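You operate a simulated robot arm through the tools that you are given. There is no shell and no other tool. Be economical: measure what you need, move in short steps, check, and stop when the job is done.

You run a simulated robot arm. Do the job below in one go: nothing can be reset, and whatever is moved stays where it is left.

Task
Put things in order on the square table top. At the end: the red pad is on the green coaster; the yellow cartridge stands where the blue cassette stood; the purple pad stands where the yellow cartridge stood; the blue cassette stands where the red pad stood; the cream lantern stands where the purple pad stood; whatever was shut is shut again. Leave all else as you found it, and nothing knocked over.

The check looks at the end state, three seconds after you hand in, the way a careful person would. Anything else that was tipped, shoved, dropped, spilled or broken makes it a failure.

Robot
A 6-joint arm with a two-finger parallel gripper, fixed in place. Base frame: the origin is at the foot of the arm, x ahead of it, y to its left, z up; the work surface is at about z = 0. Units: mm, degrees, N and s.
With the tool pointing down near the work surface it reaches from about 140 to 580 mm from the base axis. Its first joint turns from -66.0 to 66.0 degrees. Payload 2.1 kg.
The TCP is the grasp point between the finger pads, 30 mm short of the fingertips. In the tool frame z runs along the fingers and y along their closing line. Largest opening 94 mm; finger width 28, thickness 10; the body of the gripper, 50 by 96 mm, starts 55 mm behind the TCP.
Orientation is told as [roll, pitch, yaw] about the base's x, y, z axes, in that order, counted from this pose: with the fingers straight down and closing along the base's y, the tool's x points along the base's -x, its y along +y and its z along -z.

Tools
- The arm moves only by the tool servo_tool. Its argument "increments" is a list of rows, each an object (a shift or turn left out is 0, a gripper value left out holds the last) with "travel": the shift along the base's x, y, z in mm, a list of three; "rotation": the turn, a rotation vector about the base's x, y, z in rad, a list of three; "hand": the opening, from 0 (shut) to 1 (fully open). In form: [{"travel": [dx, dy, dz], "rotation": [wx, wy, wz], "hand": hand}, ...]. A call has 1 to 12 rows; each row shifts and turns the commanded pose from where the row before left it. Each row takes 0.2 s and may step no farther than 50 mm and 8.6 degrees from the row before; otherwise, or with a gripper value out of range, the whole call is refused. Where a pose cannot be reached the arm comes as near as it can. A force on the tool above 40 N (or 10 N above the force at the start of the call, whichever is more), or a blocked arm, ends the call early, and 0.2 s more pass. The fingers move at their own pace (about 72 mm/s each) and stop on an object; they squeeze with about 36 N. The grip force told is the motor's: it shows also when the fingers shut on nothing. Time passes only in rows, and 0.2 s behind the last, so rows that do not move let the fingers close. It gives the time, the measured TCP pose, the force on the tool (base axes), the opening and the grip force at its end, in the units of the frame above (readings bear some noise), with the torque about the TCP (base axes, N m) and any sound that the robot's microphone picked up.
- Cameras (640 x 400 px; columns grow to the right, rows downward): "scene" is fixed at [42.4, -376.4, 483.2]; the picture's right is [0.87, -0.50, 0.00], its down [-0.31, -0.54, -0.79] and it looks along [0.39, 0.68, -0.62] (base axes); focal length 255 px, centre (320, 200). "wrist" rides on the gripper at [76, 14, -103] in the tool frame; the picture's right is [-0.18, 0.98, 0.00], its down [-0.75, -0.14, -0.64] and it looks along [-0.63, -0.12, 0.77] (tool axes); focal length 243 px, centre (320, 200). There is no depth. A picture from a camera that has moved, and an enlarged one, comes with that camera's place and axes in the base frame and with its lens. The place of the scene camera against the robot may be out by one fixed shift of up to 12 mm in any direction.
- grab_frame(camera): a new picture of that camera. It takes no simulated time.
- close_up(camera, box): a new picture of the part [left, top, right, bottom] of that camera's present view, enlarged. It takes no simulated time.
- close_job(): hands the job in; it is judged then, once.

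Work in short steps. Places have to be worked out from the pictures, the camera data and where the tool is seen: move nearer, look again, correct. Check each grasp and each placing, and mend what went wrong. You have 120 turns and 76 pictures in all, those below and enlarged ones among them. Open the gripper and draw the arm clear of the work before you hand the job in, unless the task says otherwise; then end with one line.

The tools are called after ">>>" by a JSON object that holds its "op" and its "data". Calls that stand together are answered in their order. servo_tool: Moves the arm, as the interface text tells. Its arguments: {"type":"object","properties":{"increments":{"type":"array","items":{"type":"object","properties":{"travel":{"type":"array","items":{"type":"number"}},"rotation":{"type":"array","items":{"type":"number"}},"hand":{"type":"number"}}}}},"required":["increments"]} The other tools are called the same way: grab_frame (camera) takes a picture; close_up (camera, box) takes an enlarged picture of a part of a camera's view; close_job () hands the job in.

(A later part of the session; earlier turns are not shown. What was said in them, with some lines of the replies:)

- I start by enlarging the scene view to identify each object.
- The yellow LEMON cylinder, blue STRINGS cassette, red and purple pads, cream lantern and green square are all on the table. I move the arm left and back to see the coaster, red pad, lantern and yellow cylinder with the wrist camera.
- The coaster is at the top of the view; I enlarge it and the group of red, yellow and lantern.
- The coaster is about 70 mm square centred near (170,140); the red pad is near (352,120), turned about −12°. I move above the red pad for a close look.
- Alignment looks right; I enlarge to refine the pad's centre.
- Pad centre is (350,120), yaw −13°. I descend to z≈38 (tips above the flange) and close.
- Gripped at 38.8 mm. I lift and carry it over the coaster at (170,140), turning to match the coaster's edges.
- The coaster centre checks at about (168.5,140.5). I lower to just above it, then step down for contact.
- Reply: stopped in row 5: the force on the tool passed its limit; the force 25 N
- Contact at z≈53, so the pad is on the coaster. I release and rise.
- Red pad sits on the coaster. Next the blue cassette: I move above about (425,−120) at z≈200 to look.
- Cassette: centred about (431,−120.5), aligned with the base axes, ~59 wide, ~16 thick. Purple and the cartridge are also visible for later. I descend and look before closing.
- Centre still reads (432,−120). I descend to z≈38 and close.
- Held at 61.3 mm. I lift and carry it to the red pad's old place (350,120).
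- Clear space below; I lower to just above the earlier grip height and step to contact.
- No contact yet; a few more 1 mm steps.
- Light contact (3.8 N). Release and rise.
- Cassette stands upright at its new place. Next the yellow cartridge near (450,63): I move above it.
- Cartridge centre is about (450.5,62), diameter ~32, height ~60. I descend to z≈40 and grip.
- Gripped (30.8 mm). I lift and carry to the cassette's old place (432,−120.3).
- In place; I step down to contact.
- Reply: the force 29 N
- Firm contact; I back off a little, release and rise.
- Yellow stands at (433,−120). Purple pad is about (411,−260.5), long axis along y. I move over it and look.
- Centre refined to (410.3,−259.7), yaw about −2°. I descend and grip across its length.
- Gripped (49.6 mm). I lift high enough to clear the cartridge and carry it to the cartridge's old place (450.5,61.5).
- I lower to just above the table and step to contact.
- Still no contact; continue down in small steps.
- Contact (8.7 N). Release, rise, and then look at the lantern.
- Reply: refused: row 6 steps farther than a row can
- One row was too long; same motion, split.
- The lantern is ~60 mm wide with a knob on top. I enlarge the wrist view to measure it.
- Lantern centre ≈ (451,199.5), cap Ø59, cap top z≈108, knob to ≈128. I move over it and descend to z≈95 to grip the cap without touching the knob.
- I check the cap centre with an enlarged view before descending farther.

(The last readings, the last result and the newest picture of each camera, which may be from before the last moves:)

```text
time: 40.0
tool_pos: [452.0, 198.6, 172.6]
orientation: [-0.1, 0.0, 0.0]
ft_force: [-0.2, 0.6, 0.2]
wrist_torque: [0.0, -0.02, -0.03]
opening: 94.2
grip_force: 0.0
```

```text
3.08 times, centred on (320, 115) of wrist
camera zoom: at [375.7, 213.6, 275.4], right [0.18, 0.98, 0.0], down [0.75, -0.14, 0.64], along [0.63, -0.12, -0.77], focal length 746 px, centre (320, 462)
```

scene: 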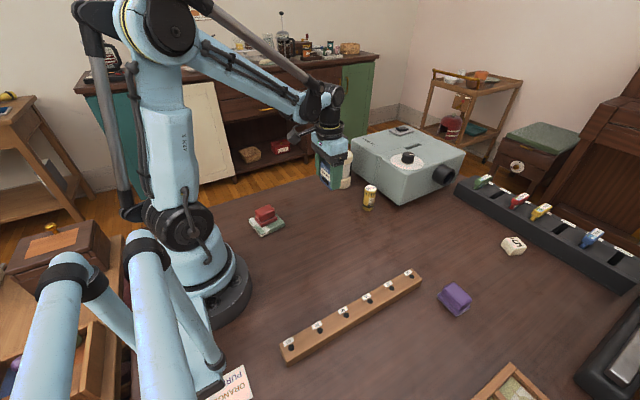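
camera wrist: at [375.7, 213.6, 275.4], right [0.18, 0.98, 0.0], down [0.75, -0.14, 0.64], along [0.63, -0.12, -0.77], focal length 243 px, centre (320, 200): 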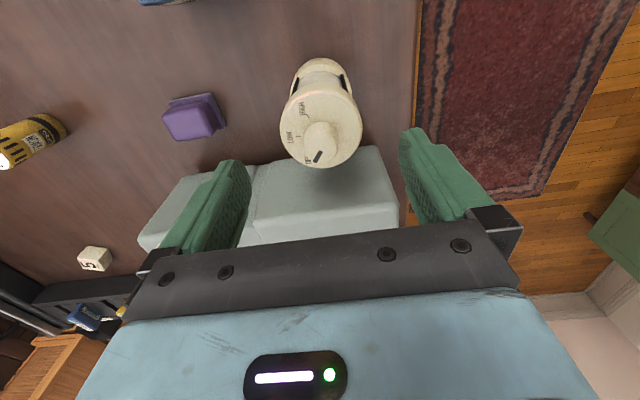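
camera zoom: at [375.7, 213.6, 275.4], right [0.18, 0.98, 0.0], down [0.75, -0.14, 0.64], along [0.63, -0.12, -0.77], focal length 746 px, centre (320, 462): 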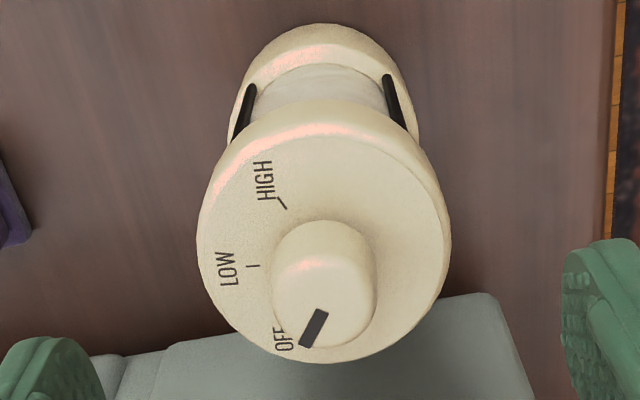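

Centre refined to (449,200.5). I descend and grip.

>>> {"op": "servo_tool", "data": {"increments": [{"travel": [-2, 1.5, -38]}, {"travel": [0, 0, -40]}, {}, {"hand": 0.6}, {"hand": 0}, {"hand": 0}, {"hand": 0}]}}

>>> {"op": "grab_frame", "data": {"camera": "wrist"}}

>>> {"op": "close_up", "data": {"camera": "scene", "box": [300, 100, 420, 215]}}

```text
time: 41.6
tool_pos: [448.9, 199.8, 94.1]
orientation: [-0.1, 0.1, -0.1]
ft_force: [0.0, 0.6, 0.1]
wrist_torque: [0.01, -0.01, -0.01]
opening: 60.1
grip_force: 35.5
```

```text
33 pictures are left
camera wrist: at [373.8, 215.0, 197.7], right [0.18, 0.98, 0.0], down [0.75, -0.14, 0.64], along [0.63, -0.12, -0.77], focal length 243 px, centre (320, 200)
```

wrist: 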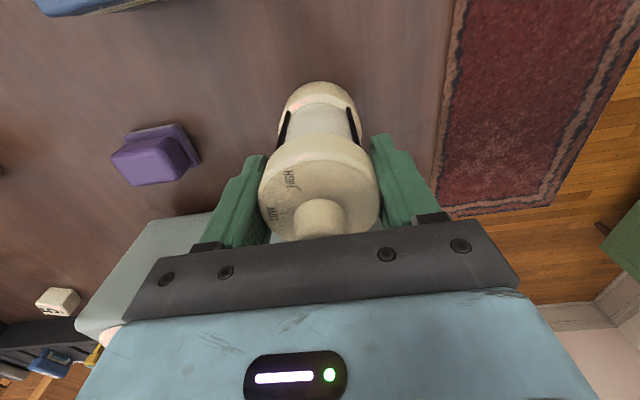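

```text
3.48 times, centred on (360, 158) of scene
camera zoom: at [42.4, -376.4, 483.2], right [0.87, -0.5, 0.0], down [-0.31, -0.54, -0.79], along [0.39, 0.68, -0.62], focal length 888 px, centre (181, 348)
```

zoom: 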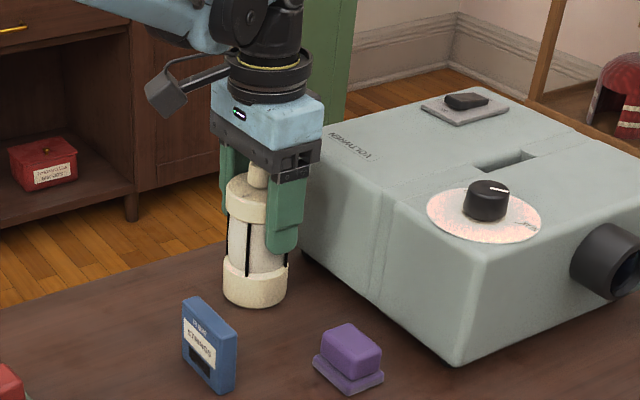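

Cap gripped at 60.1 mm. I lift and check it holds.

>>> {"op": "servo_tool", "data": {"increments": [{"travel": [0, 0, 20]}, {"travel": [0, 0, 40]}, {"travel": [0, 0, 45]}, {}]}}

>>> {"op": "grab_frame", "data": {"camera": "wrist"}}

```text
time: 42.6
tool_pos: [449.3, 202.5, 200.6]
orientation: [-0.1, 0.0, 0.0]
ft_force: [-1.0, -0.6, -3.0]
wrist_torque: [0.0, -0.03, 0.01]
opening: 60.0
grip_force: 36.2
```

```text
31 pictures are left
camera wrist: at [373.2, 216.1, 303.6], right [0.18, 0.98, 0.0], down [0.75, -0.14, 0.64], along [0.63, -0.12, -0.77], focal length 243 px, centre (320, 200)
```

wrist: 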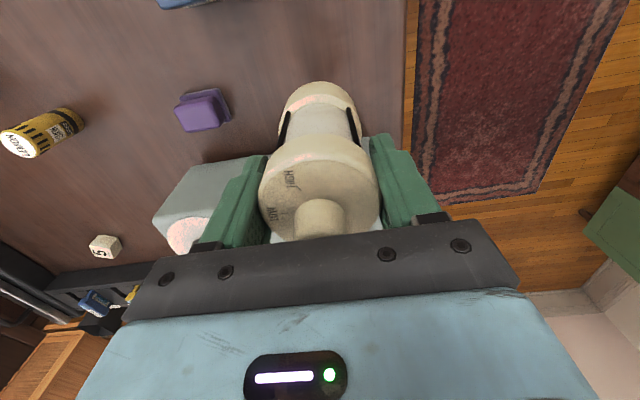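

Lantern held and upright. I carry it over to the purple pad's old place (410.3,−259).

>>> {"op": "servo_tool", "data": {"increments": [{"travel": [-3, -25, 0]}, {"travel": [-3.5, -41, 0]}, {"travel": [-3.5, -41, 0]}, {"travel": [-3.5, -41, 0]}, {"travel": [-3.5, -41, 0]}, {"travel": [-3.5, -41, 0]}, {"travel": [-3.5, -41, 0]}, {"travel": [-3.5, -41, 0]}, {"travel": [-3.5, -41, 0]}, {"travel": [-3.5, -41, 0]}, {"travel": [-3, -41, 0]}, {"travel": [-2, -24, 0]}]}}

>>> {"op": "grab_frame", "data": {"camera": "wrist"}}

>>> {"op": "grab_frame", "data": {"camera": "scene"}}

```text
time: 45.2
tool_pos: [410.0, -259.3, 201.0]
orientation: [-0.2, 0.0, 0.0]
ft_force: [0.0, 0.2, -2.8]
wrist_torque: [0.03, 0.0, 0.0]
opening: 60.0
grip_force: 36.2
```

```text
30 pictures are left
camera wrist: at [334.1, -244.5, 304.3], right [0.18, 0.98, 0.0], down [0.75, -0.14, 0.64], along [0.63, -0.12, -0.77], focal length 243 px, centre (320, 200)
```

wrist: 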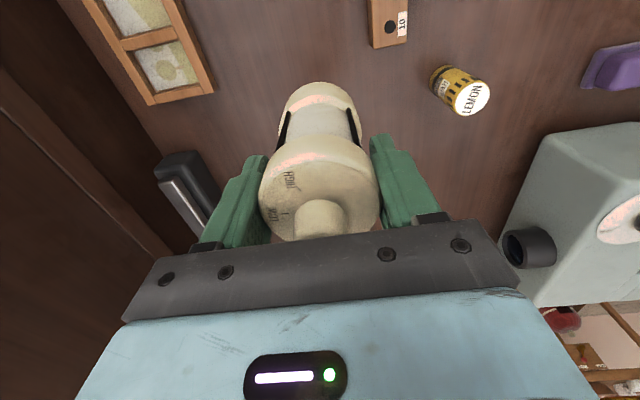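

```text
29 pictures are left
```

scene: 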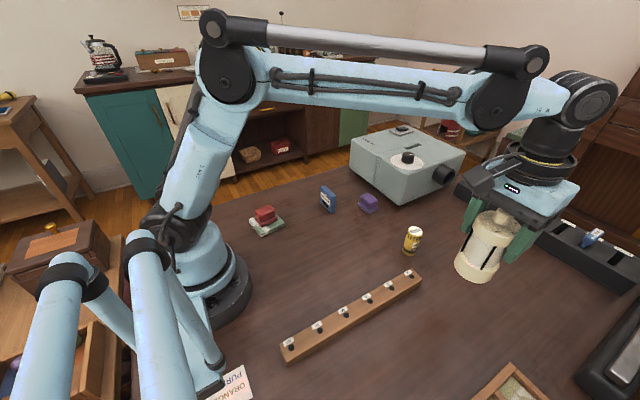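

All as planned; I lower towards the table and then step to contact.

>>> {"op": "servo_tool", "data": {"increments": [{"travel": [0.3, 0, -40]}, {"travel": [0, 0, -40]}, {"travel": [0, 0, -22]}, {}, {"travel": [0, 0, -1]}, {"travel": [0, 0, -0.8]}, {}]}}

```text
time: 46.8
tool_pos: [410.6, -259.3, 96.9]
orientation: [-0.2, 0.1, 0.1]
ft_force: [0.7, 0.0, -3.3]
wrist_torque: [0.0, -0.01, -0.02]
opening: 60.1
grip_force: 36.2
```

>>> {"op": "servo_tool", "data": {"increments": [{"travel": [0, 0, -0.8]}, {"travel": [0, 0, -0.7]}, {}]}}

```text
time: 47.6
tool_pos: [411.5, -258.9, 95.1]
orientation: [-0.2, -0.1, 0.0]
ft_force: [-0.9, 0.9, -2.7]
wrist_torque: [0.01, -0.02, 0.01]
opening: 59.9
grip_force: 36.0
```

Still hanging (−2.7 N); continue.

>>> {"op": "servo_tool", "data": {"increments": [{"travel": [0, 0, -0.7]}, {"travel": [0, 0, -0.6]}, {}]}}

```text
time: 48.4
tool_pos: [410.7, -258.4, 93.1]
orientation: [-0.1, 0.0, -0.1]
ft_force: [-0.5, -1.1, 3.1]
wrist_torque: [0.09, -0.03, -0.01]
opening: 60.0
grip_force: 35.8
```

Contact (sign reversed to +3 N). I release gently and rise straight up.

>>> {"op": "servo_tool", "data": {"increments": [{"hand": 0.75}, {"hand": 0.9}, {"hand": 1}, {}, {"travel": [0, 0, 35]}, {"travel": [0, 0, 45]}, {"travel": [0, 0, 45]}, {"travel": [-40, 0, 20]}, {"travel": [-45, 10, 10]}, {}]}}

>>> {"op": "grab_frame", "data": {"camera": "wrist"}}

>>> {"op": "grab_frame", "data": {"camera": "scene"}}

```text
time: 50.6
tool_pos: [325.1, -248.3, 250.0]
orientation: [-0.1, -0.1, 0.0]
ft_force: [0.1, 0.1, 0.1]
wrist_torque: [0.03, 0.0, 0.01]
opening: 94.1
grip_force: 0.1
```

```text
28 pictures are left
camera wrist: at [248.8, -234.4, 353.1], right [0.18, 0.98, 0.0], down [0.75, -0.14, 0.64], along [0.63, -0.12, -0.77], focal length 243 px, centre (320, 200)
```

wrist: 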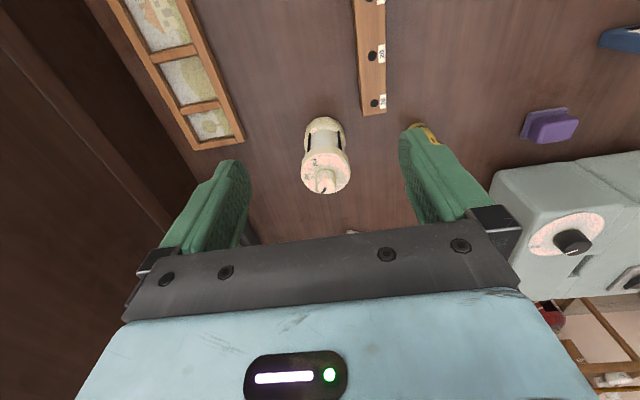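

```text
27 pictures are left
```

scene: 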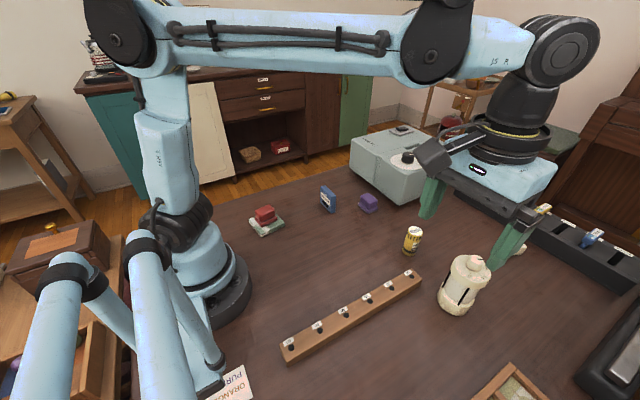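

Lantern stands at about (412,−258), upright; all pieces are in place. I draw the arm back to its starting pose.

>>> {"op": "servo_tool", "data": {"increments": [{"travel": [0, 0, 38]}, {"travel": [0, 20, 38]}, {"travel": [7, 42, 0]}, {"travel": [7, 42, 0]}, {"travel": [6, 39, 0]}, {}]}}

>>> {"op": "grab_frame", "data": {"camera": "scene"}}

>>> {"op": "grab_frame", "data": {"camera": "wrist"}}

```text
time: 52.0
tool_pos: [345.1, -106.3, 324.9]
orientation: [-0.2, 0.0, 0.0]
ft_force: [0.4, 0.7, 0.3]
wrist_torque: [-0.01, 0.01, 0.0]
opening: 94.1
grip_force: 0.1
```

```text
26 pictures are left
```

scene: 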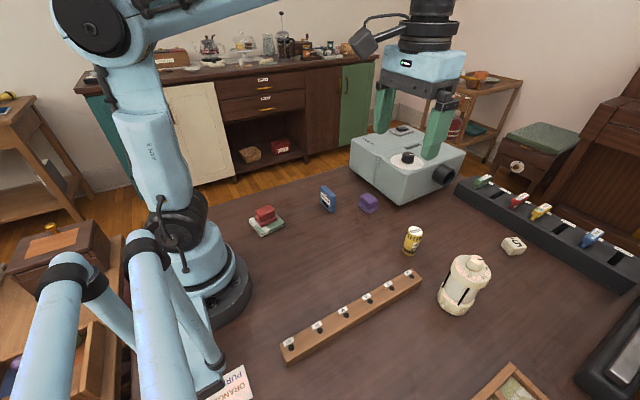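

```text
25 pictures are left
camera wrist: at [268.7, -90.8, 428.4], right [0.18, 0.98, 0.0], down [0.75, -0.14, 0.64], along [0.63, -0.12, -0.77], focal length 243 px, centre (320, 200)
```

wrist: 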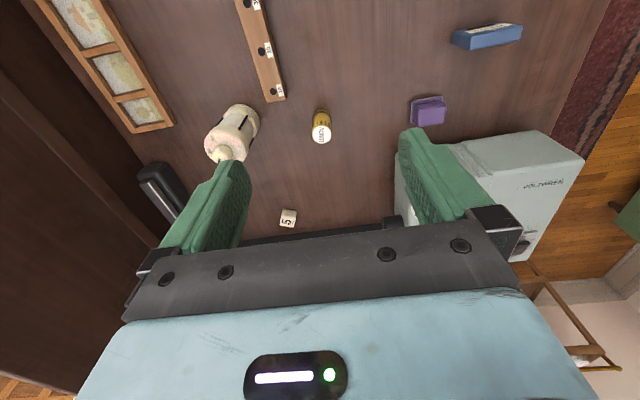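

Everything is upright and in its target place, and everything else matches the starting view. I hand in.

>>> {"op": "close_job", "data": {}}

```text
The job is handed in.
```

All five objects are in their target places and upright, nothing else was disturbed, and nothing that had been shut was opened; the job is handed in.
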